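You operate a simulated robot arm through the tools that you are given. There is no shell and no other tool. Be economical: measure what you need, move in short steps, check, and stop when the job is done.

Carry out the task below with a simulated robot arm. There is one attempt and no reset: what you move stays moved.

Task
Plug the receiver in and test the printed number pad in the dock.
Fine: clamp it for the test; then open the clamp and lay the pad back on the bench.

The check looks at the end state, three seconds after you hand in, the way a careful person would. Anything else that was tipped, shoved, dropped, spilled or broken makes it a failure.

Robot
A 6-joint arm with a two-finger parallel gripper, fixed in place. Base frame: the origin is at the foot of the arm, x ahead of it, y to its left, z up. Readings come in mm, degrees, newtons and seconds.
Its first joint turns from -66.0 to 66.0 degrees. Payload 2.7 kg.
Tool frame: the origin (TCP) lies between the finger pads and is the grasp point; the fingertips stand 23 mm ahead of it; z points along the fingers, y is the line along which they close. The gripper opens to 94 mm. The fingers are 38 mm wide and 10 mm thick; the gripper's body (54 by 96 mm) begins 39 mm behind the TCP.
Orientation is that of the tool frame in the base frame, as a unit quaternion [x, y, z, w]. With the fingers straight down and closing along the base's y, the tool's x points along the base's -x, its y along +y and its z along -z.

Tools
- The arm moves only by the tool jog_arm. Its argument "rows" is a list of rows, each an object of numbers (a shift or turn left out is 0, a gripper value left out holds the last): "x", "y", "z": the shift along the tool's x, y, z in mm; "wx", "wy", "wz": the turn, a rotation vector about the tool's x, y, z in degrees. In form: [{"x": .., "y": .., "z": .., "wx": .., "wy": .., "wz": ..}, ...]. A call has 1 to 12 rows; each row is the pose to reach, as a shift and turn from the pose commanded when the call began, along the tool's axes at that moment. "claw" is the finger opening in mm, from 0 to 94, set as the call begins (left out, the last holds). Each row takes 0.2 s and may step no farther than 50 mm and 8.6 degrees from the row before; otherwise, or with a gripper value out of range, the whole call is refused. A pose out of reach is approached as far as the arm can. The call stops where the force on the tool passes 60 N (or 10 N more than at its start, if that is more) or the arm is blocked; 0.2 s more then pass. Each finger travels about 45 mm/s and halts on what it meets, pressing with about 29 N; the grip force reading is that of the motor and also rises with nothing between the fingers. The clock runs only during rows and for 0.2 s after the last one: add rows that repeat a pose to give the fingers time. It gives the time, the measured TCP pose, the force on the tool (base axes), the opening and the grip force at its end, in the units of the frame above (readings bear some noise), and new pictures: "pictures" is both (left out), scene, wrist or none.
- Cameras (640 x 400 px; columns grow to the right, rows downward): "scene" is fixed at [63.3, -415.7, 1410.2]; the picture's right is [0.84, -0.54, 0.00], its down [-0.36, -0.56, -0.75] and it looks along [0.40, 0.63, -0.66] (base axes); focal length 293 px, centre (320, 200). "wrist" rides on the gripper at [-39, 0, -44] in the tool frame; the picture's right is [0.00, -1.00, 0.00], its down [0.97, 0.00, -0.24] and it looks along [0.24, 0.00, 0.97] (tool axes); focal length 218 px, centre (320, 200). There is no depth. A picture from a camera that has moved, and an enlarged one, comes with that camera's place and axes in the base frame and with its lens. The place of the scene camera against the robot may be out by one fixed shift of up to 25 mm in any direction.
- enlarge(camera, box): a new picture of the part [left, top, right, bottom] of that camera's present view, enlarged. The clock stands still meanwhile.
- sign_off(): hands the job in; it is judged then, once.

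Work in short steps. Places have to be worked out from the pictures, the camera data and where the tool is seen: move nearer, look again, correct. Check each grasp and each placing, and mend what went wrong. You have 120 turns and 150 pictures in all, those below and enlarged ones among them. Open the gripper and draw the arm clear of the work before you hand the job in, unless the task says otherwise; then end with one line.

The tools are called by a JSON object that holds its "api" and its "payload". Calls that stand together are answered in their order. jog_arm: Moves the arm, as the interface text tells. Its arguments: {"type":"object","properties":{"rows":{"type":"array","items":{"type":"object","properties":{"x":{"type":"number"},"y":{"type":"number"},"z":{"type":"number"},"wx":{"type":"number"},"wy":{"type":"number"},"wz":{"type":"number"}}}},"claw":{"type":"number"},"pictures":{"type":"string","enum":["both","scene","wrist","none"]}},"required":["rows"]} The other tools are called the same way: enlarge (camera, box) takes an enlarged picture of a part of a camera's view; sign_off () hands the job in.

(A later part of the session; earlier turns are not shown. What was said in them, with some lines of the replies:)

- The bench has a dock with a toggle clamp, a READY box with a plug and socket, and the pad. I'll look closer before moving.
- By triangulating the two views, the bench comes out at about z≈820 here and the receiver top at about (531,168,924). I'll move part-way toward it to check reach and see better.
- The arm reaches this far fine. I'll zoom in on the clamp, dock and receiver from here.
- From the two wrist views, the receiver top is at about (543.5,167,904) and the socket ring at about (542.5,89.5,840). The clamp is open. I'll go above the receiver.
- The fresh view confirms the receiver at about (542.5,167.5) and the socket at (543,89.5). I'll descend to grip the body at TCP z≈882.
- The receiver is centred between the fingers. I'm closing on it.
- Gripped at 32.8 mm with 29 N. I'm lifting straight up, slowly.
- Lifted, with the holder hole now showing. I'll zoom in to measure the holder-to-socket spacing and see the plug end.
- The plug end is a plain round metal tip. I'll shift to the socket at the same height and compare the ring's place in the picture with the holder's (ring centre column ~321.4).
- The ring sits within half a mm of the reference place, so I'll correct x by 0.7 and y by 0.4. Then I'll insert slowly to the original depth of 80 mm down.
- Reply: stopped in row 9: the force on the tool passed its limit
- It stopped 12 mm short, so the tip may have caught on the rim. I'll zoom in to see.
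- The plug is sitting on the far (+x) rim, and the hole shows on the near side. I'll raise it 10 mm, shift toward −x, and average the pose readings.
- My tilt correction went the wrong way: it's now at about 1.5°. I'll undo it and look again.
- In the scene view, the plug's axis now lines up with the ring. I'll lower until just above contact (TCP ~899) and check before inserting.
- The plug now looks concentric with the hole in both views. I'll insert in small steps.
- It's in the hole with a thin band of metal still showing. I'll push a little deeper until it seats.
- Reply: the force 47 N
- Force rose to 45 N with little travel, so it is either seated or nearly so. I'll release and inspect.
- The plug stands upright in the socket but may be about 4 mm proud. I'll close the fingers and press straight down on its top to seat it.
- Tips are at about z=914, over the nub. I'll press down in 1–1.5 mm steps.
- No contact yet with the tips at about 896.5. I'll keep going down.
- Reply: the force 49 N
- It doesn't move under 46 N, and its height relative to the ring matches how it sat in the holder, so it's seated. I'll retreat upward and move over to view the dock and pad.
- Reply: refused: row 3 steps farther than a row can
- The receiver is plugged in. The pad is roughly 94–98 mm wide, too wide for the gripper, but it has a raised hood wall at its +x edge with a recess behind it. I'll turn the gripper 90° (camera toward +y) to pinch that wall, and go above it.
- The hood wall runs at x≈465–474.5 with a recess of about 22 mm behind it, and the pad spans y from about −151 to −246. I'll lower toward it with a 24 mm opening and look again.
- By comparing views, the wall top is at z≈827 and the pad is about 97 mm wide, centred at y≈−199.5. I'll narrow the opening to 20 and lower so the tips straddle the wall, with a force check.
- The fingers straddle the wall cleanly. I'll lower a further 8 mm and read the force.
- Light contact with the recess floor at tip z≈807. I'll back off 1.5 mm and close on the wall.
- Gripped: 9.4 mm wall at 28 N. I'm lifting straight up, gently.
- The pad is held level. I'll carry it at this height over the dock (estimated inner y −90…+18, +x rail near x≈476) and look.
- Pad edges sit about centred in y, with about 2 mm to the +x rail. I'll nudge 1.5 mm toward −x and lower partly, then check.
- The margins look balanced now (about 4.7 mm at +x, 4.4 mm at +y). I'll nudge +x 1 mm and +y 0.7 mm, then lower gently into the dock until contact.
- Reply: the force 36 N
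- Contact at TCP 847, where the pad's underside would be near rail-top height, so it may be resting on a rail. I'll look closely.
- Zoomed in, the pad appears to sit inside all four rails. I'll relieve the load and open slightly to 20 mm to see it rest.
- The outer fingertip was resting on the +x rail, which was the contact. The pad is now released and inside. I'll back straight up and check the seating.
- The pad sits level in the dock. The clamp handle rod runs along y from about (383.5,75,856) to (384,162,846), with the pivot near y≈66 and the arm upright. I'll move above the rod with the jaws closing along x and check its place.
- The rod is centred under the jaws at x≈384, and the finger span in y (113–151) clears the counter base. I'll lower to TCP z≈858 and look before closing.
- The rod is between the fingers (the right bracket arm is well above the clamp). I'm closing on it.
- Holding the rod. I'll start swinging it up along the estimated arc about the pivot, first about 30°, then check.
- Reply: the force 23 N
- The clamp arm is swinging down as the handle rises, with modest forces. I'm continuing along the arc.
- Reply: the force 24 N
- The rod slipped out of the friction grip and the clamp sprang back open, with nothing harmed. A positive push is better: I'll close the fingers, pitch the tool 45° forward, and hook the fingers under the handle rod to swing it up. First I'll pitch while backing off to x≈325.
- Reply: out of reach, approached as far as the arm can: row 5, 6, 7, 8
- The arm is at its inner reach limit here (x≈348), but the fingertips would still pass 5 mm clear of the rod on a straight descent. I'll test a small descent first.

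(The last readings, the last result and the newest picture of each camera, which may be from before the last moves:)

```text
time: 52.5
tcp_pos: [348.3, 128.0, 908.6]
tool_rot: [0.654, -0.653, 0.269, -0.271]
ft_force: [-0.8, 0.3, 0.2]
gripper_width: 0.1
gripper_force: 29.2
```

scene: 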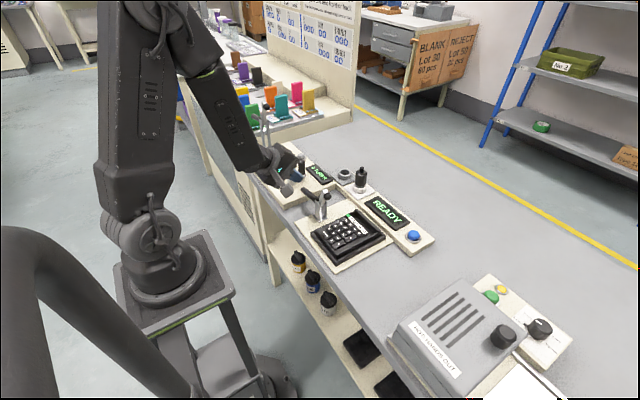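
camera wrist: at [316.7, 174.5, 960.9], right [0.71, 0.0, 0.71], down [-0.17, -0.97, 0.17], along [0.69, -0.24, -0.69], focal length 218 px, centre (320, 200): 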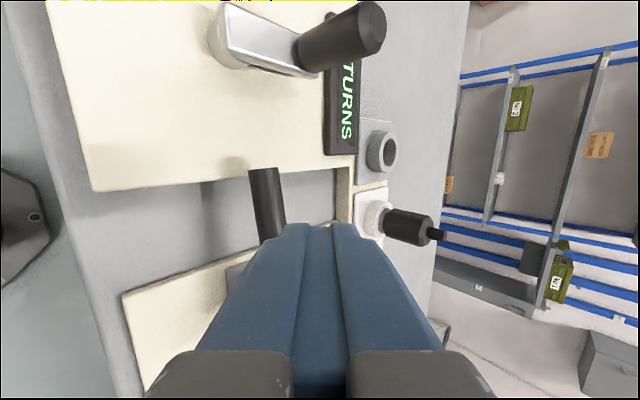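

That works, and commands follow from the actual pose. I'll descend to z≈850 and look.

{"api": "jog_arm", "payload": {"rows": [{"y": 14.1, "z": 14.1}, {"y": 28.3, "z": 28.3}, {"y": 41, "z": 41}, {"y": 41, "z": 41}], "pictures": "wrist"}}

{"api": "enlarge", "payload": {"camera": "scene", "box": [270, 140, 370, 230]}}

```text
time: 53.5
tcp_pos: [348.2, 129.0, 852.1]
tool_rot: [0.654, -0.653, 0.27, -0.272]
ft_force: [1.0, -0.5, -0.9]
gripper_width: 0.0
gripper_force: 29.5
camera wrist: at [316.4, 167.3, 884.5], right [0.71, 0.0, 0.71], down [-0.17, -0.97, 0.17], along [0.69, -0.24, -0.69], focal length 218 px, centre (320, 200)
```

wrist: 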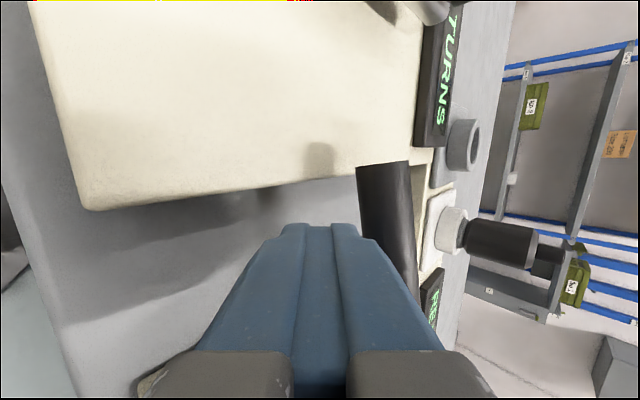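

```text
4.44 times, centred on (320, 185) of scene
camera zoom: at [63.3, -415.7, 1410.2], right [0.84, -0.54, 0.0], down [-0.36, -0.56, -0.75], along [0.4, 0.63, -0.66], focal length 1302 px, centre (320, 267)
```

zoom: 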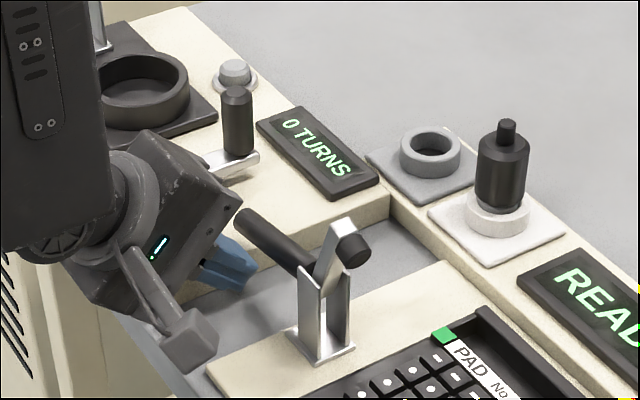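

The fingers are just to the −x side of and heading below the rod. I'll go down 16 mm, then forward 20 mm beneath it.

{"api": "jog_arm", "payload": {"rows": [{"y": 6, "z": 6}, {"y": 11.3, "z": 11.3}, {"y": 4.3, "z": 18.3}, {"y": -2.8, "z": 25.4}, {"y": -2.8, "z": 25.4}], "pictures": "wrist"}}

{"api": "enlarge", "payload": {"camera": "scene", "box": [280, 150, 360, 220]}}

```text
time: 54.7
tcp_pos: [367.0, 128.4, 835.6]
tool_rot: [0.655, -0.653, 0.269, -0.27]
ft_force: [-4.9, -0.4, 0.4]
gripper_width: 0.0
gripper_force: 29.0
camera wrist: at [335.1, 166.8, 867.8], right [0.71, 0.0, 0.71], down [-0.17, -0.97, 0.17], along [0.69, -0.24, -0.69], focal length 218 px, centre (320, 200)
```

wrist: 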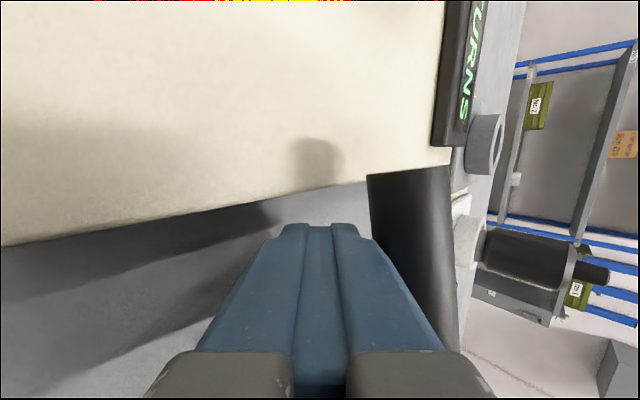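

```text
5.71 times, centred on (320, 185) of scene
camera zoom: at [63.1, -415.7, 1410.2], right [0.84, -0.54, 0.0], down [-0.36, -0.56, -0.75], along [0.4, 0.63, -0.66], focal length 1674 px, centre (320, 286)
```

zoom: 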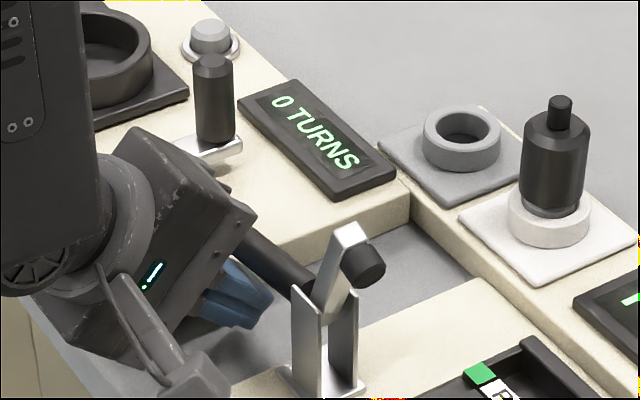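

The fingers are hooked beneath the rod. I'll lift along the planned arc in two stages, watching forces.

{"api": "jog_arm", "payload": {"rows": [{"y": -4.7, "z": -4.7}, {"y": -9.5, "z": -9.5}, {"x": -3.5, "y": -13, "z": -13}, {"x": -7, "y": -16.7, "z": -16.7}, {"x": -10, "y": -21, "z": -21}, {"x": -12, "y": -25.6, "z": -25.6}, {"x": -12, "y": -29, "z": -29}, {"x": -9, "y": -32.8, "z": -32.8}], "pictures": "none"}}

{"api": "enlarge", "payload": {"camera": "scene", "box": [280, 150, 370, 230]}}

```text
time: 56.5
tcp_pos: [367.6, 137.8, 883.3]
tool_rot: [0.653, -0.653, 0.27, -0.271]
ft_force: [-2.7, 1.3, -1.0]
gripper_width: 0.1
gripper_force: 29.0
```

```text
5.00 times, centred on (325, 190) of scene
camera zoom: at [63.2, -415.6, 1410.2], right [0.84, -0.54, 0.0], down [-0.36, -0.56, -0.75], along [0.4, 0.63, -0.66], focal length 1464 px, centre (295, 250)
```

zoom: 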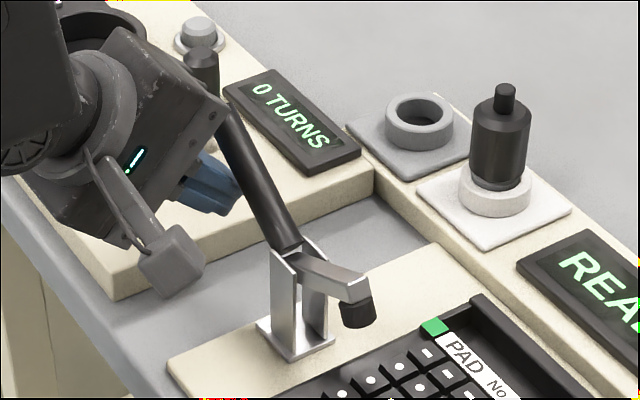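

The rod is up about 45–50° with negligible force. I'm continuing up and over toward −y.

{"api": "jog_arm", "payload": {"rows": [{"x": 4, "y": -3, "z": -3}, {"x": 8, "y": -5.7, "z": -5.7}, {"x": 12, "y": -9, "z": -9}, {"x": 16, "y": -12, "z": -12}, {"x": 20, "y": -12, "z": -12}, {"x": 24, "y": -12, "z": -12}], "pictures": "none"}}

{"api": "enlarge", "payload": {"camera": "scene", "box": [280, 150, 370, 230]}}

```text
time: 57.9
tcp_pos: [366.3, 114.0, 899.8]
tool_rot: [0.655, -0.652, 0.27, -0.269]
ft_force: [-4.6, 4.3, -1.6]
gripper_width: 0.1
gripper_force: 28.7
```

```text
5.00 times, centred on (325, 190) of scene
camera zoom: at [63.1, -415.5, 1410.3], right [0.84, -0.54, 0.0], down [-0.36, -0.56, -0.75], along [0.4, 0.63, -0.66], focal length 1464 px, centre (295, 250)
```

zoom: 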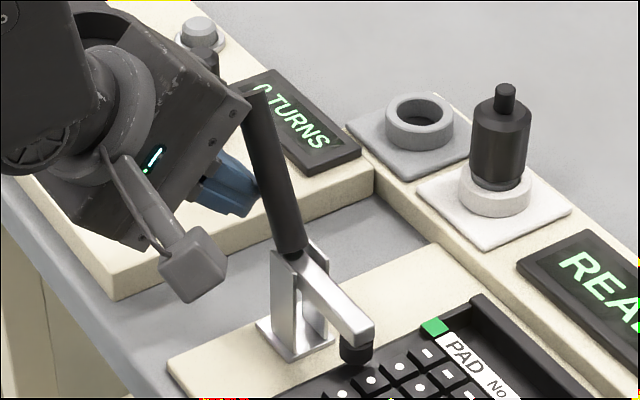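

The rubber foot is almost on the pad. I'm pushing further toward −y in small steps.

{"api": "jog_arm", "payload": {"rows": [{"x": 3}, {"x": 6}, {"x": 9}, {"x": 12}], "pictures": "none"}}

{"api": "enlarge", "payload": {"camera": "scene", "box": [290, 150, 380, 230]}}

```text
time: 58.7
tcp_pos: [365.7, 110.9, 897.7]
tool_rot: [0.664, -0.644, 0.266, -0.272]
ft_force: [-4.2, 13.7, 0.4]
gripper_width: 0.0
gripper_force: 29.6
stopped in row 4: the force on the tool passed its limit (the readings are from after the stop); the commanded pose is now the measured one
```

```text
5.00 times, centred on (335, 190) of scene
camera zoom: at [63.1, -415.4, 1410.4], right [0.84, -0.54, 0.0], down [-0.36, -0.56, -0.75], along [0.41, 0.63, -0.66], focal length 1464 px, centre (245, 250)
```

zoom: 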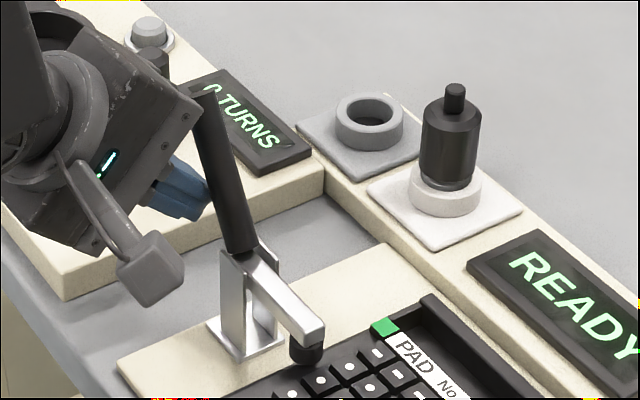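

The clamp hit its stop with the foot on the pad. I'll back off toward +y and see whether it stays clamped.

{"api": "jog_arm", "payload": {"rows": [{"x": -5}, {"x": -12}, {"x": -20}, {"x": -20}], "pictures": "wrist"}}

{"api": "enlarge", "payload": {"camera": "scene", "box": [290, 150, 400, 240]}}

```text
time: 59.7
tcp_pos: [366.5, 130.9, 900.1]
tool_rot: [0.661, -0.646, 0.268, -0.272]
ft_force: [0.5, 0.7, -0.2]
gripper_width: 0.0
gripper_force: 28.8
camera wrist: at [333.9, 167.9, 931.4], right [0.71, 0.02, 0.7], down [-0.15, -0.97, 0.17], along [0.69, -0.23, -0.69], focal length 218 px, centre (320, 200)
```

wrist: 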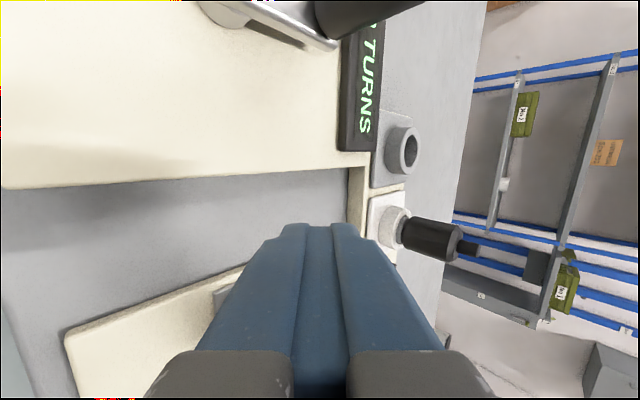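

```text
4.44 times, centred on (345, 195) of scene
camera zoom: at [63.3, -415.6, 1410.2], right [0.84, -0.54, 0.0], down [-0.36, -0.56, -0.75], along [0.4, 0.63, -0.66], focal length 1302 px, centre (209, 222)
```

zoom: 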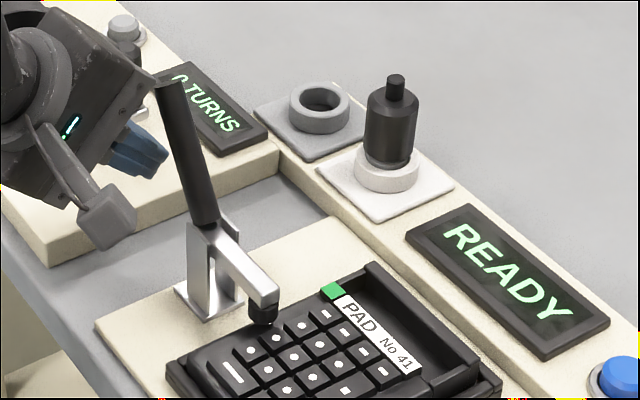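

The clamp holds closed with the foot on the pad. I'll go up, turn the tool back to vertical, and head toward the blue test button (about (539,−135,836)).

{"api": "jog_arm", "payload": {"rows": [{"y": -25, "z": -25}, {"y": -50, "z": -50}, {"y": -75, "z": -75}, {"y": -85, "z": -85, "wx": -8}, {"y": -85, "z": -85, "wx": -16}, {"y": -95, "z": -75, "wx": -24}, {"y": -110, "z": -60, "wx": -32}, {"y": -125, "z": -45, "wx": -40}, {"y": -140, "z": -30, "wx": -45}, {"y": -155, "z": -15, "wx": -45}, {"y": -175, "z": 5, "wx": -45}, {"y": -195, "z": 25, "wx": -45}], "pictures": "scene"}}

```text
time: 62.3
tcp_pos: [521.2, 133.7, 1016.9]
tool_rot: [0.714, -0.7, 0.0, 0.003]
ft_force: [0.3, 0.2, 0.0]
gripper_width: 0.0
gripper_force: 28.9
out of reach, approached as far as the arm can: row 4, 5
```

scene: 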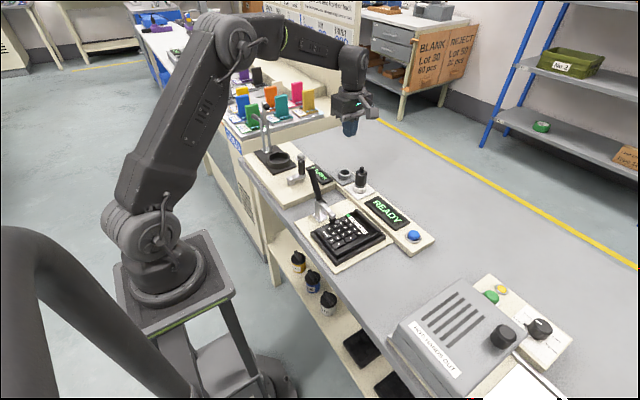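

Vertical again. I'll travel over to above the blue button.

{"api": "jog_arm", "payload": {"rows": [{"x": 45, "y": -4, "wz": 1.1}, {"x": 90, "y": -8, "wz": 1.1}, {"x": 135, "y": -12, "wz": 1.1}, {"x": 180, "y": -15, "wz": 1.1}, {"x": 225, "y": -18, "wz": 1.1}, {"x": 262, "y": -18, "z": 30, "wz": 1.1}, {"x": 269, "y": -18, "z": 70, "wz": 1.1}, {"x": 269, "y": -18, "z": 100, "wz": 1.1}, {"x": 269, "y": -18, "z": 100, "wz": 1.1}]}}

{"api": "enlarge", "payload": {"camera": "scene", "box": [360, 180, 460, 270]}}

```text
time: 64.3
tcp_pos: [545.9, -134.5, 917.6]
tool_rot: [0.709, -0.705, -0.001, 0.003]
ft_force: [0.2, 0.9, 0.4]
gripper_width: 0.0
gripper_force: 28.9
camera wrist: at [545.2, -96.5, 962.6], right [1.0, 0.0, 0.0], down [0.01, -0.97, 0.24], along [0.0, -0.24, -0.97], focal length 218 px, centre (320, 200)
```

scene: 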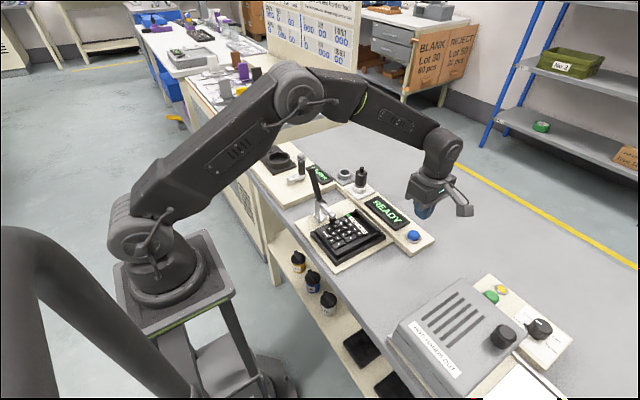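
wrist: 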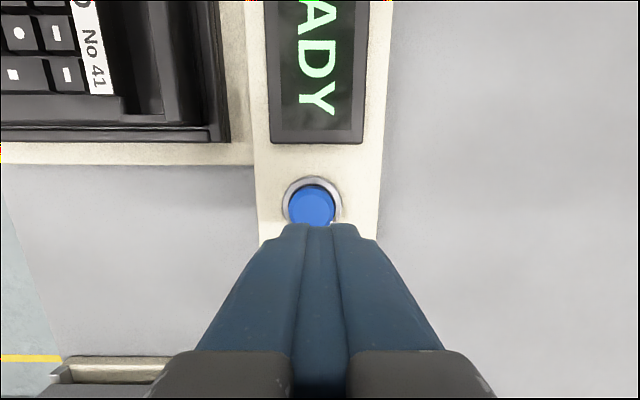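

```text
4.44 times, centred on (410, 225) of scene
camera zoom: at [63.3, -415.7, 1410.2], right [0.84, -0.54, 0.0], down [-0.36, -0.56, -0.75], along [0.4, 0.63, -0.66], focal length 1302 px, centre (-80, 89)
```

zoom: 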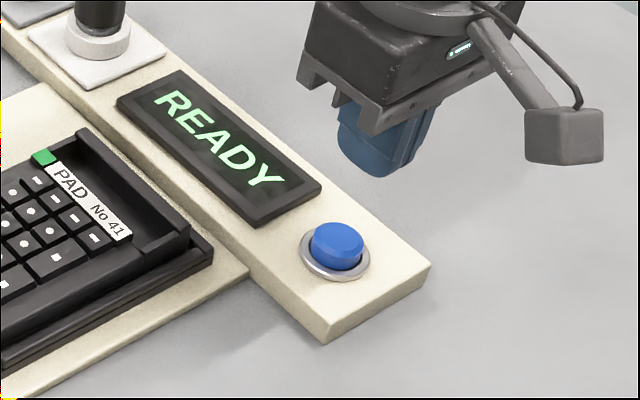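

The button is at about (540.5,−132). I'll align and lower gently until it presses.

{"api": "jog_arm", "payload": {"rows": [{"x": -2, "y": 5, "z": 20}, {"x": -2, "y": 5, "z": 45}, {"x": -2, "y": 5, "z": 52}, {"x": -2, "y": 5, "z": 55}, {"x": -2, "y": 5, "z": 58}, {"x": -2, "y": 5, "z": 60}, {"x": -2, "y": 5, "z": 62}, {"x": -2, "y": 5, "z": 64}], "pictures": "wrist"}}

{"api": "enlarge", "payload": {"camera": "scene", "box": [360, 180, 460, 270]}}

```text
time: 66.1
tcp_pos: [540.5, -133.4, 854.1]
tool_rot: [0.708, -0.707, 0.0, 0.002]
ft_force: [-0.4, 1.1, 4.2]
gripper_width: 0.0
gripper_force: 29.2
camera wrist: at [540.2, -94.1, 900.0], right [1.0, 0.0, 0.0], down [0.01, -0.97, 0.24], along [0.0, -0.24, -0.97], focal length 218 px, centre (320, 200)
```

wrist: 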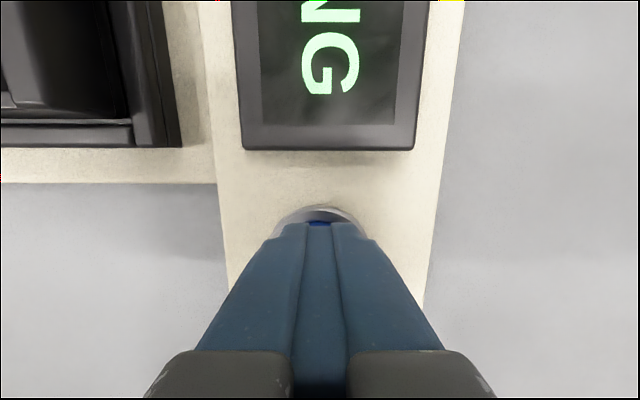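

```text
4.44 times, centred on (410, 225) of scene
camera zoom: at [63.2, -415.6, 1410.3], right [0.84, -0.54, 0.0], down [-0.36, -0.56, -0.75], along [0.4, 0.63, -0.66], focal length 1302 px, centre (-80, 89)
```

zoom: 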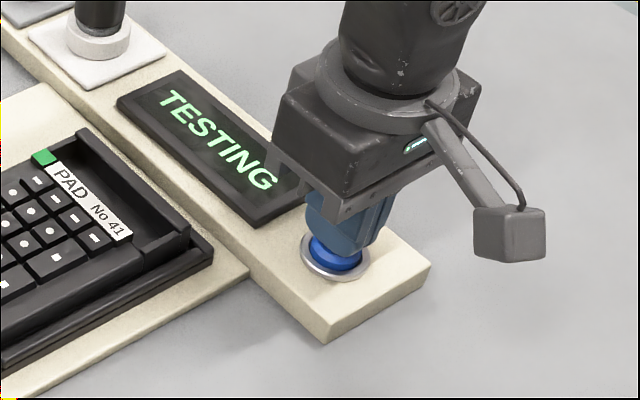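

The display shows "TESTING". I'll release the button, lift, and wait for the result.

{"api": "jog_arm", "payload": {"rows": [{"z": -30}, {"z": -60}, {"z": -90}, {"z": -120}, {"z": -120}, {"z": -120}, {"z": -120}, {"z": -120}, {"z": -120}, {"z": -120}, {"z": -120}, {"z": -120}], "pictures": "none"}}

{"api": "enlarge", "payload": {"camera": "scene", "box": [290, 150, 450, 270]}}

```text
time: 68.7
tcp_pos: [541.3, -130.7, 976.5]
tool_rot: [0.708, -0.706, -0.001, 0.002]
ft_force: [0.6, -0.2, -0.1]
gripper_width: 0.2
gripper_force: 29.3
```

```text
3.33 times, centred on (370, 210) of scene
camera zoom: at [63.3, -415.7, 1410.2], right [0.84, -0.54, 0.0], down [-0.36, -0.56, -0.75], along [0.4, 0.63, -0.66], focal length 976 px, centre (153, 167)
```

zoom: 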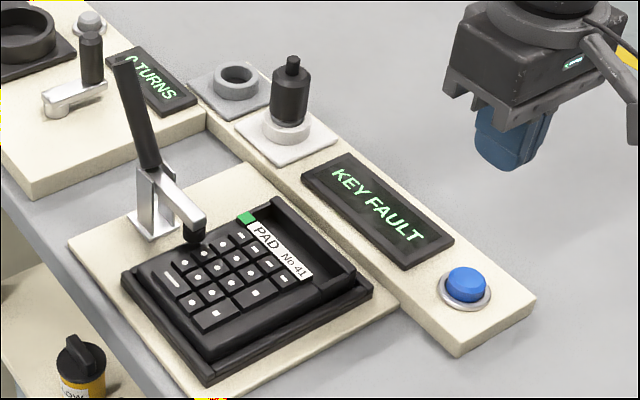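

The result is "KEY FAULT". I need to check whether the clamp foot is pressing a key or the pad is sitting badly before accepting that.

{"api": "enlarge", "payload": {"camera": "scene", "box": [315, 190, 365, 240]}}

{"api": "enlarge", "payload": {"camera": "scene", "box": [355, 175, 415, 225]}}

```text
8.00 times, centred on (340, 215) of scene
camera zoom: at [63.3, -415.7, 1410.2], right [0.84, -0.54, 0.0], down [-0.36, -0.56, -0.75], along [0.4, 0.63, -0.66], focal length 2343 px, centre (160, 80)
```

zoom: 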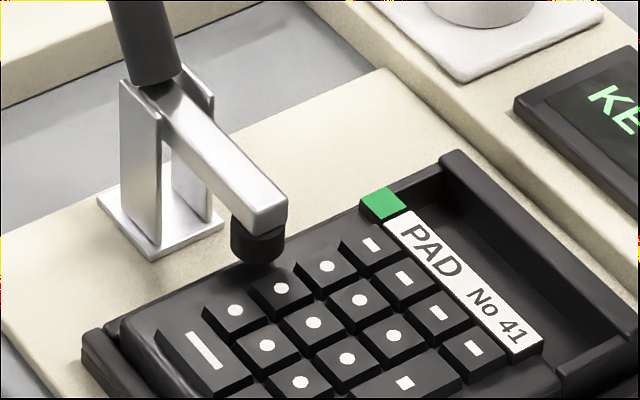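

```text
8.00 times, centred on (385, 200) of scene
camera zoom: at [63.3, -415.7, 1410.2], right [0.84, -0.54, 0.0], down [-0.36, -0.56, -0.75], along [0.4, 0.63, -0.66], focal length 2343 px, centre (-200, 200)
```

zoom: 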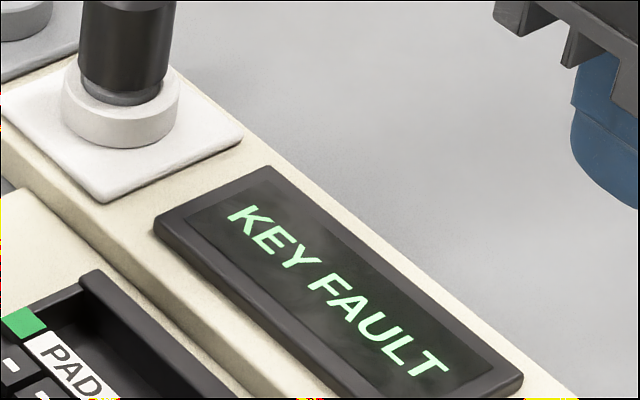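

The foot seems to be on the blank margin rather than a key. I'll look from above to be sure.

{"api": "jog_arm", "payload": {"rows": [{"x": -20, "y": 20, "z": -20}, {"x": -50, "y": 40, "z": -40}, {"x": -80, "y": 65, "z": -50}, {"x": -80, "y": 85, "z": -50}, {"x": -80, "y": 85, "z": -50}], "pictures": "wrist"}}

{"api": "enlarge", "payload": {"camera": "wrist", "box": [150, 20, 330, 170]}}

```text
time: 69.9
tcp_pos: [456.4, -52.5, 1025.6]
tool_rot: [0.709, -0.706, -0.002, 0.002]
ft_force: [-0.5, 0.0, -0.4]
gripper_width: 0.1
gripper_force: 29.1
camera wrist: at [455.6, -13.6, 1070.8], right [1.0, 0.0, 0.0], down [0.01, -0.97, 0.24], along [0.0, -0.24, -0.97], focal length 218 px, centre (320, 200)
```

wrist: 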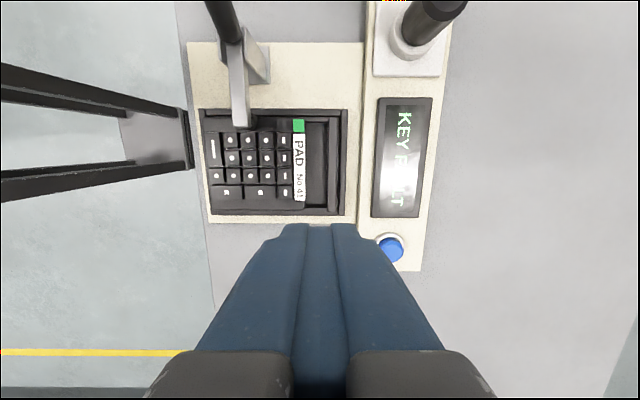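

```text
2.67 times, centred on (240, 95) of wrist
camera zoom: at [455.6, -13.6, 1070.8], right [1.0, 0.0, 0.0], down [0.01, -0.97, 0.24], along [0.0, -0.24, -0.97], focal length 582 px, centre (533, 480)
```

zoom: 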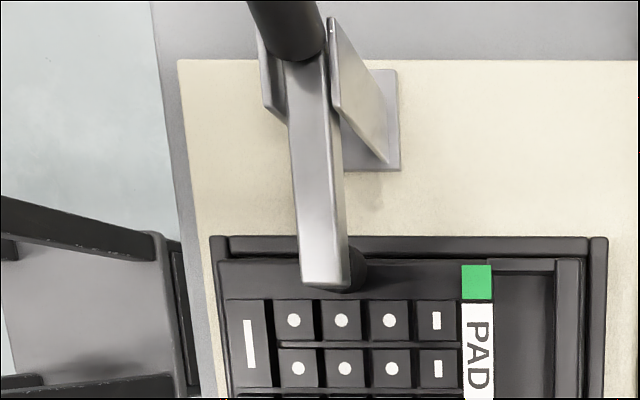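

The foot is clearly on the blank margin, so the test ran properly clamped and "KEY FAULT" is the pad's real result. Now I'll open the clamp: closed fingers go to the −y side of the upright handle, then push it toward +y.

{"api": "jog_arm", "payload": {"rows": [{"x": -25, "y": 25}, {"x": -55, "y": 50}, {"x": -80, "y": 72, "z": 10}, {"x": -80, "y": 72, "z": 45}, {"x": -80, "y": 72, "z": 85}, {"x": -80, "y": 72, "z": 85}]}}

{"api": "enlarge", "payload": {"camera": "scene", "box": [280, 140, 380, 230]}}

```text
time: 71.3
tcp_pos: [382.7, 25.7, 939.6]
tool_rot: [0.708, -0.706, 0.0, 0.002]
ft_force: [0.0, -0.2, -0.5]
gripper_width: 0.0
gripper_force: 28.7
camera wrist: at [382.3, 64.6, 984.7], right [1.0, 0.0, 0.0], down [0.0, -0.97, 0.24], along [0.0, -0.24, -0.97], focal length 218 px, centre (320, 200)
```

scene: 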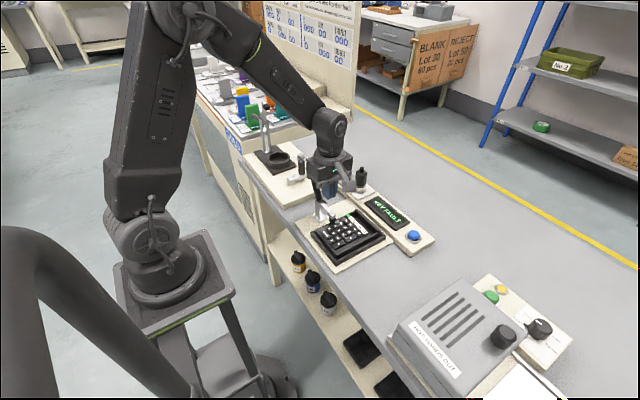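
wrist: 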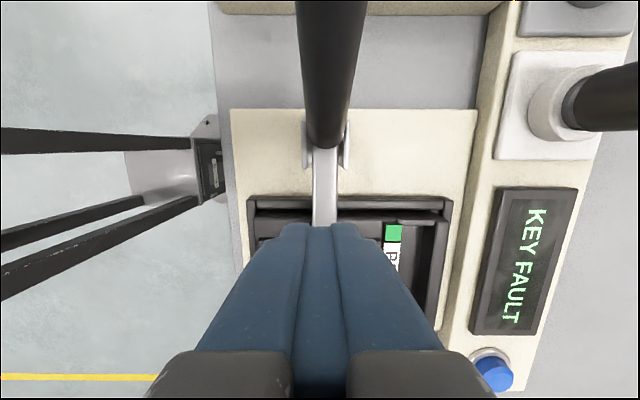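

```text
4.44 times, centred on (330, 185) of scene
camera zoom: at [63.3, -415.6, 1410.2], right [0.84, -0.54, 0.0], down [-0.36, -0.56, -0.75], along [0.4, 0.63, -0.66], focal length 1302 px, centre (276, 267)
```

zoom: 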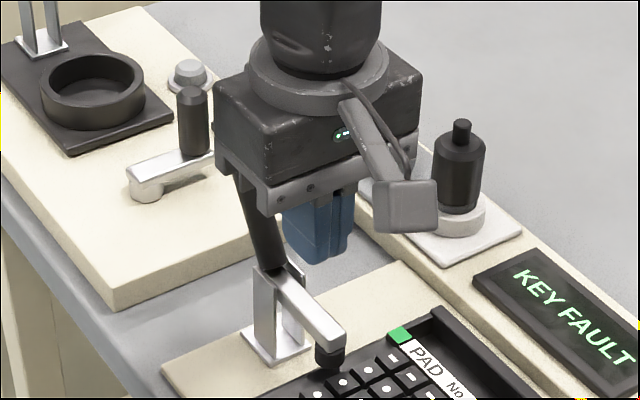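

The fingers are in front of the upright handle. I'm pushing +y in small steps, descending slightly.

{"api": "jog_arm", "payload": {"rows": [{"x": -12}, {"x": -24}, {"x": -32}, {"x": -38}, {"x": -44}, {"x": -50, "z": 2}, {"x": -56, "z": 5}, {"x": -62, "z": 9}, {"x": -68, "z": 13}, {"x": -74, "z": 17}], "pictures": "none"}}

{"api": "enlarge", "payload": {"camera": "scene", "box": [280, 140, 380, 230]}}

```text
time: 73.5
tcp_pos: [383.2, 100.7, 921.9]
tool_rot: [0.708, -0.706, -0.001, 0.0]
ft_force: [-0.2, -0.2, -0.3]
gripper_width: 0.0
gripper_force: 28.8
```

```text
4.44 times, centred on (330, 185) of scene
camera zoom: at [63.3, -415.7, 1410.2], right [0.84, -0.54, 0.0], down [-0.36, -0.56, -0.75], along [0.4, 0.63, -0.66], focal length 1302 px, centre (276, 267)
```

zoom: 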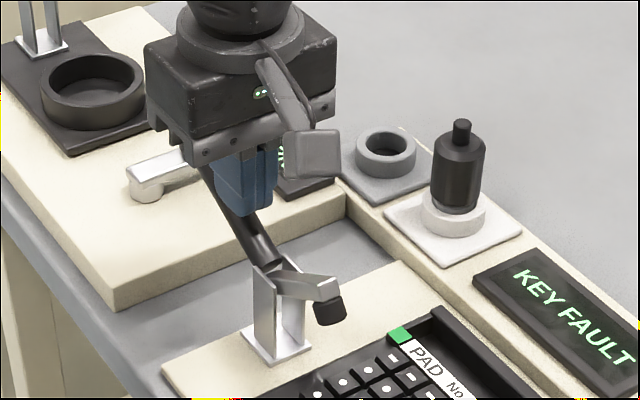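

The handle is half-way and the foot is lifted. I'll continue outward and down to bring it to its fully open rest.

{"api": "jog_arm", "payload": {"rows": [{"x": -8, "z": 6}, {"x": -15, "z": 12}, {"x": -20, "z": 19}, {"x": -24, "z": 26}, {"x": -27, "z": 33}, {"x": -28, "z": 38}, {"x": -28, "z": 41}], "pictures": "none"}}

{"api": "enlarge", "payload": {"camera": "scene", "box": [280, 140, 380, 230]}}

```text
time: 75.1
tcp_pos: [383.3, 129.7, 885.2]
tool_rot: [0.71, -0.705, 0.001, -0.001]
ft_force: [-12.9, -4.5, 55.2]
gripper_width: 0.0
gripper_force: 29.3
```

```text
4.44 times, centred on (330, 185) of scene
camera zoom: at [62.3, -416.0, 1410.2], right [0.84, -0.54, 0.0], down [-0.36, -0.56, -0.75], along [0.41, 0.63, -0.66], focal length 1302 px, centre (276, 267)
```

zoom: 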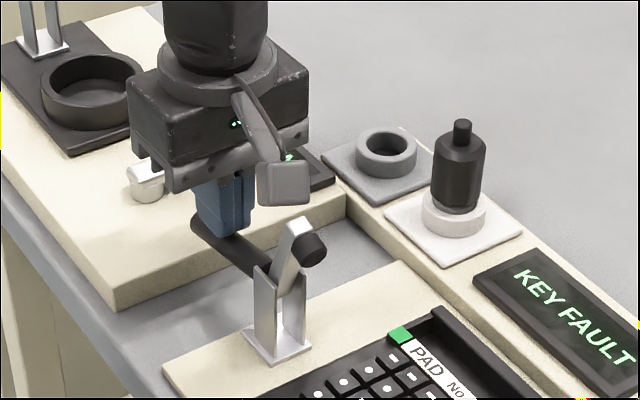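

The clamp is fully open at its stop. I'll rise and go back over the pad's hood wall with a 20 mm opening.

{"api": "jog_arm", "payload": {"rows": [{"z": -40}, {"z": -85}, {"x": 30, "y": -15, "z": -100}, {"x": 65, "y": -35, "z": -100}, {"x": 100, "y": -55, "z": -100}, {"x": 135, "y": -75, "z": -100}, {"x": 164, "y": -85, "z": -90}, {"x": 164, "y": -85, "z": -55}, {"x": 164, "y": -85, "z": -30}, {"x": 164, "y": -85, "z": -30}], "claw": 20, "pictures": "wrist"}}

{"api": "enlarge", "payload": {"camera": "wrist", "box": [220, 90, 380, 250]}}

```text
time: 77.3
tcp_pos: [468.4, -36.2, 910.6]
tool_rot: [0.708, -0.706, -0.001, 0.003]
ft_force: [0.4, -0.3, 0.2]
gripper_width: 19.9
gripper_force: 0.1
camera wrist: at [468.3, 2.9, 955.1], right [1.0, 0.0, 0.0], down [0.01, -0.97, 0.24], along [0.0, -0.24, -0.97], focal length 218 px, centre (320, 200)
```

wrist: 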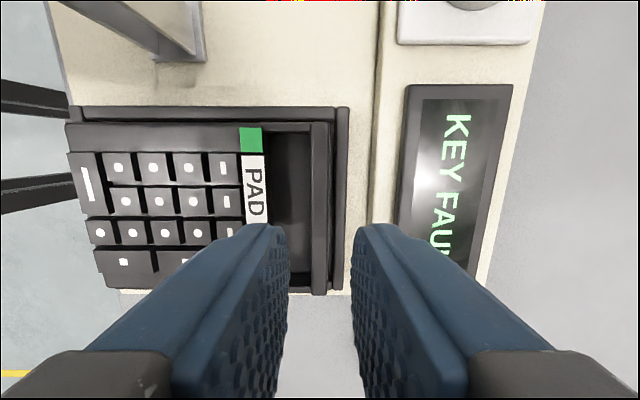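

```text
2.50 times, centred on (300, 170) of wrist
camera zoom: at [468.3, 2.9, 955.1], right [1.0, 0.0, 0.0], down [0.01, -0.97, 0.24], along [0.0, -0.24, -0.97], focal length 546 px, centre (370, 275)
```

zoom: 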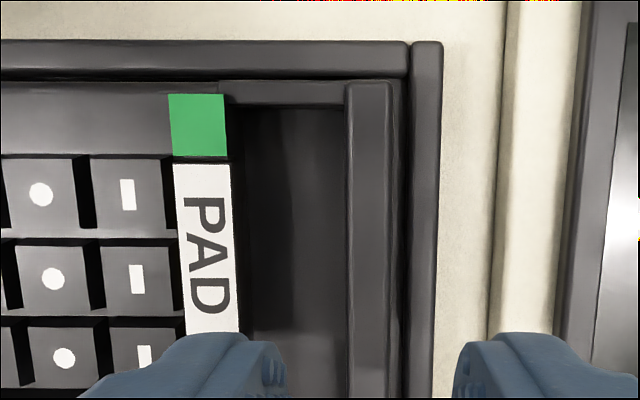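

The wall is centred under the jaws. I'll lower to TCP≈850, keeping the outer tip just above the rail, and close on the wall.

{"api": "jog_arm", "payload": {"rows": [{"z": 25}, {"z": 45}, {"z": 55}, {"z": 60}, {"z": 60}], "pictures": "none"}}

{"api": "jog_arm", "payload": {"rows": [{"z": 0}, {"z": 0}, {"z": 0}, {"z": 0}], "claw": 2, "pictures": "wrist"}}

```text
time: 78.5
tcp_pos: [468.3, -35.1, 850.5]
tool_rot: [0.708, -0.706, 0.0, 0.002]
ft_force: [-0.9, 0.2, 0.0]
gripper_width: 20.1
gripper_force: 0.1
```

```text
time: 79.5
tcp_pos: [468.6, -35.7, 851.1]
tool_rot: [0.709, -0.706, 0.0, 0.002]
ft_force: [3.3, -0.3, -0.6]
gripper_width: 9.4
gripper_force: 29.0
camera wrist: at [467.7, 3.6, 896.5], right [1.0, 0.0, 0.0], down [0.0, -0.97, 0.24], along [0.0, -0.24, -0.97], focal length 218 px, centre (320, 200)
```

wrist: 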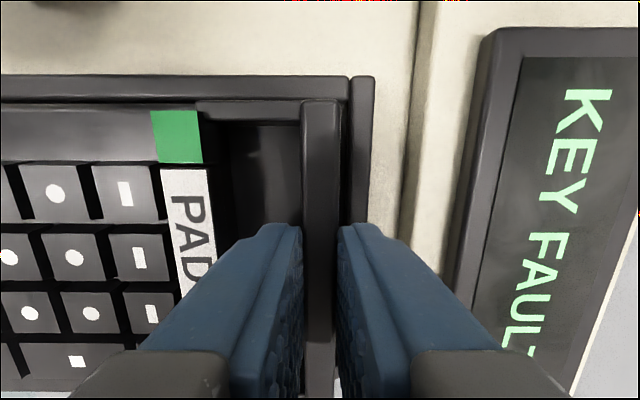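

Gripped at 9.4 mm. I'm lifting straight up slowly.

{"api": "jog_arm", "payload": {"rows": [{"z": -4}, {"z": -9}, {"z": -16}, {"z": -25}, {"z": -36}, {"z": -48}, {"z": -60}, {"z": -60}], "pictures": "wrist"}}

{"api": "enlarge", "payload": {"camera": "scene", "box": [290, 160, 430, 280]}}

```text
time: 81.3
tcp_pos: [467.0, -34.2, 913.4]
tool_rot: [0.708, -0.706, 0.0, 0.002]
ft_force: [0.5, -0.8, -1.4]
gripper_width: 9.6
gripper_force: 28.9
camera wrist: at [467.0, 4.3, 957.5], right [1.0, 0.0, 0.0], down [0.01, -0.97, 0.24], along [0.0, -0.24, -0.97], focal length 218 px, centre (320, 200)
```

wrist: 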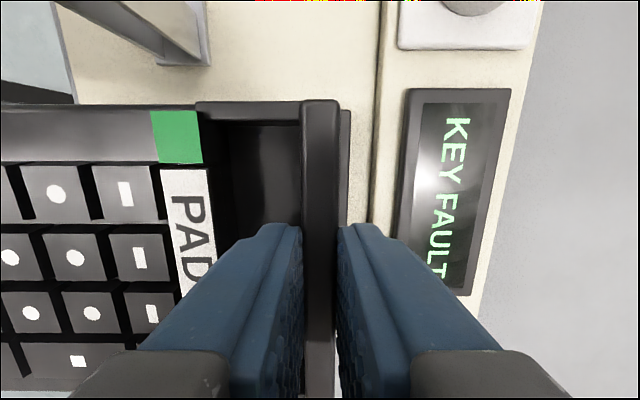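

```text
3.33 times, centred on (360, 220) of scene
camera zoom: at [63.3, -415.7, 1410.2], right [0.84, -0.54, 0.0], down [-0.36, -0.56, -0.75], along [0.4, 0.63, -0.66], focal length 976 px, centre (187, 133)
```

zoom: 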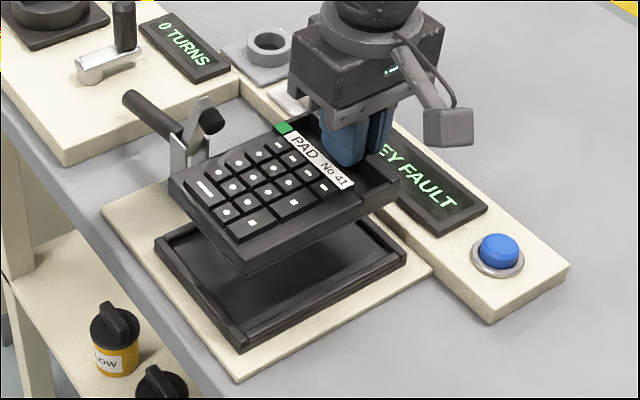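

The pad is held level and clear of the dock. I'm carrying it back to its original spot on the bench.

{"api": "jog_arm", "payload": {"rows": [{"x": 30, "y": -1}, {"x": 65, "y": -2}, {"x": 100, "y": -3}, {"x": 135, "y": -4}, {"x": 155, "y": -4}, {"x": 164, "y": -4}, {"x": 164, "y": -4, "z": 20}, {"x": 164, "y": -4, "z": 45}, {"x": 164, "y": -4, "z": 60}, {"x": 164, "y": -4, "z": 60}], "pictures": "wrist"}}

{"api": "enlarge", "payload": {"camera": "scene", "box": [340, 210, 460, 320]}}

```text
time: 83.5
tcp_pos: [472.0, -198.2, 852.2]
tool_rot: [0.708, -0.706, -0.001, 0.002]
ft_force: [0.1, 0.9, -1.4]
gripper_width: 9.4
gripper_force: 29.4
camera wrist: at [472.2, -159.9, 896.6], right [1.0, 0.0, 0.0], down [0.01, -0.97, 0.24], along [0.0, -0.24, -0.97], focal length 218 px, centre (320, 200)
```

wrist: 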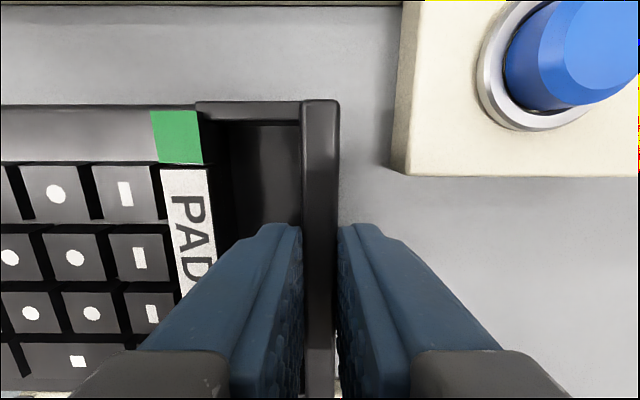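

```text
3.64 times, centred on (400, 265) of scene
camera zoom: at [63.3, -415.7, 1410.2], right [0.84, -0.54, 0.0], down [-0.36, -0.56, -0.75], along [0.4, 0.63, -0.66], focal length 1065 px, centre (29, -36)
```

zoom: 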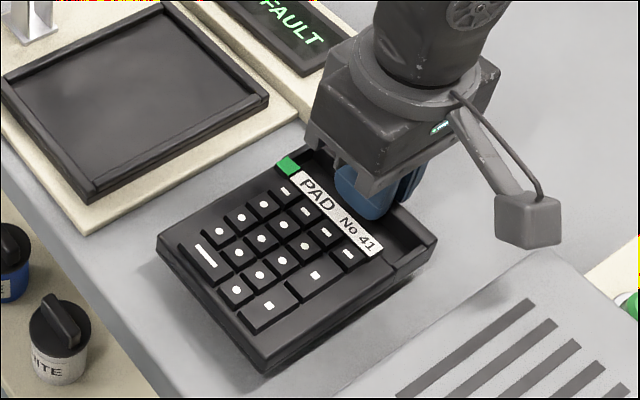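

The pad is just above its original spot. I'm lowering in small steps until it touches.

{"api": "jog_arm", "payload": {"rows": [{"z": 4}, {"z": 8}, {"z": 10}, {"z": 12}, {"z": 13.5}], "pictures": "none"}}

```text
time: 84.7
tcp_pos: [472.9, -199.5, 838.8]
tool_rot: [0.708, -0.706, -0.001, 0.002]
ft_force: [0.5, 0.1, -1.5]
gripper_width: 9.2
gripper_force: 29.2
```

{"api": "jog_arm", "payload": {"rows": [{"z": 1}, {"z": 2}, {"z": 3}, {"z": 4}], "pictures": "none"}}

```text
time: 85.7
tcp_pos: [472.5, -199.7, 836.3]
tool_rot: [0.708, -0.706, -0.001, 0.002]
ft_force: [0.4, -0.5, 1.3]
gripper_width: 9.2
gripper_force: 28.9
```

The force reading turned from −1.5 to +1.3 N, so it has touched down. I'll go 1 mm more, check, then release.

{"api": "jog_arm", "payload": {"rows": [{"z": 1}, {"z": 1}], "pictures": "none"}}

{"api": "jog_arm", "payload": {"rows": [{"z": 0}, {"z": 0}, {"z": 0}], "claw": 20, "pictures": "wrist"}}

```text
time: 86.3
tcp_pos: [473.4, -198.2, 834.8]
tool_rot: [0.709, -0.706, 0.001, 0.001]
ft_force: [-4.0, 3.9, 18.8]
gripper_width: 9.5
gripper_force: 28.9
```

```text
time: 87.1
tcp_pos: [471.5, -198.7, 833.3]
tool_rot: [0.708, -0.706, -0.001, 0.002]
ft_force: [0.5, 0.0, -0.2]
gripper_width: 19.7
gripper_force: 0.1
camera wrist: at [471.8, -160.3, 878.5], right [1.0, 0.0, 0.0], down [0.01, -0.97, 0.24], along [0.0, -0.24, -0.97], focal length 218 px, centre (320, 200)
```

wrist: 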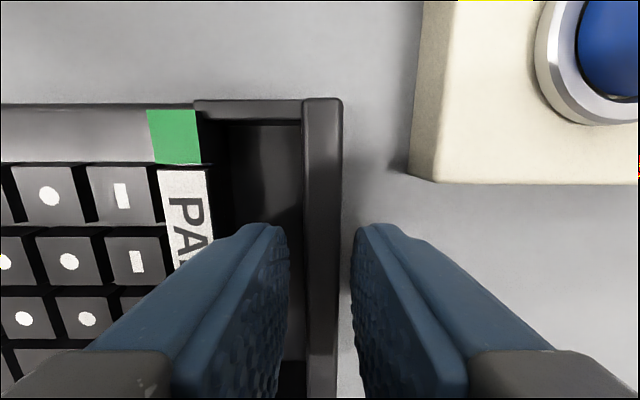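

The pad is released on the bench. I'm drawing straight up and away for a final look.

{"api": "jog_arm", "payload": {"rows": [{"z": -15}, {"z": -45}, {"z": -90}, {"z": -135}, {"z": -180}, {"z": -225}, {"z": -250}, {"z": -250, "x": -30}, {"z": -250, "x": -60}], "claw": 60}}

{"api": "enlarge", "payload": {"camera": "scene", "box": [270, 140, 450, 320]}}

```text
time: 89.1
tcp_pos: [474.3, -139.4, 1082.2]
tool_rot: [0.708, -0.706, -0.001, 0.002]
ft_force: [0.3, -0.1, -0.4]
gripper_width: 60.0
gripper_force: 0.0
camera wrist: at [472.5, -100.8, 1127.3], right [1.0, 0.0, 0.0], down [0.0, -0.97, 0.24], along [0.0, -0.24, -0.97], focal length 218 px, centre (320, 200)
```

scene: 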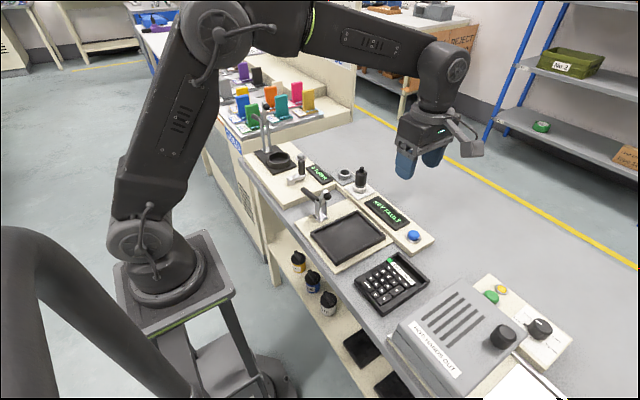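
wrist: 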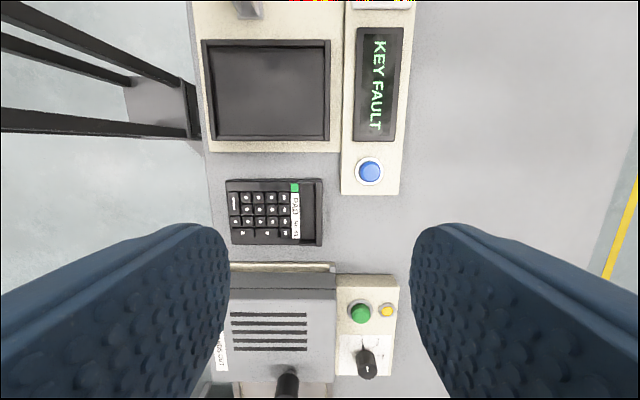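

```text
2.22 times, centred on (360, 230) of scene
camera zoom: at [63.2, -415.7, 1410.2], right [0.84, -0.54, 0.0], down [-0.36, -0.56, -0.75], along [0.4, 0.63, -0.66], focal length 651 px, centre (231, 133)
```

zoom: 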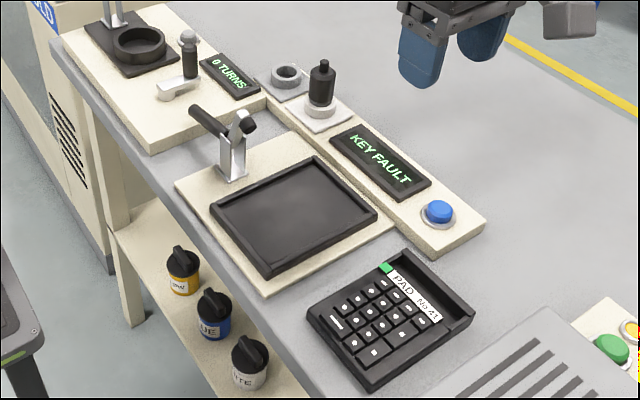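

The receiver is seated in the socket, the test has run, the clamp is open, the pad is flat on the bench where it started, and the arm is clear. I'm handing in.

{"api": "sign_off", "payload": {}}

```text
The job is handed in.
```

I plugged in the receiver and tested pad No 41 clamped in the dock: it failed with "KEY FAULT" (one run, clamp foot on the blank margin, not a key); the clamp is open again and the pad is back on the bench.
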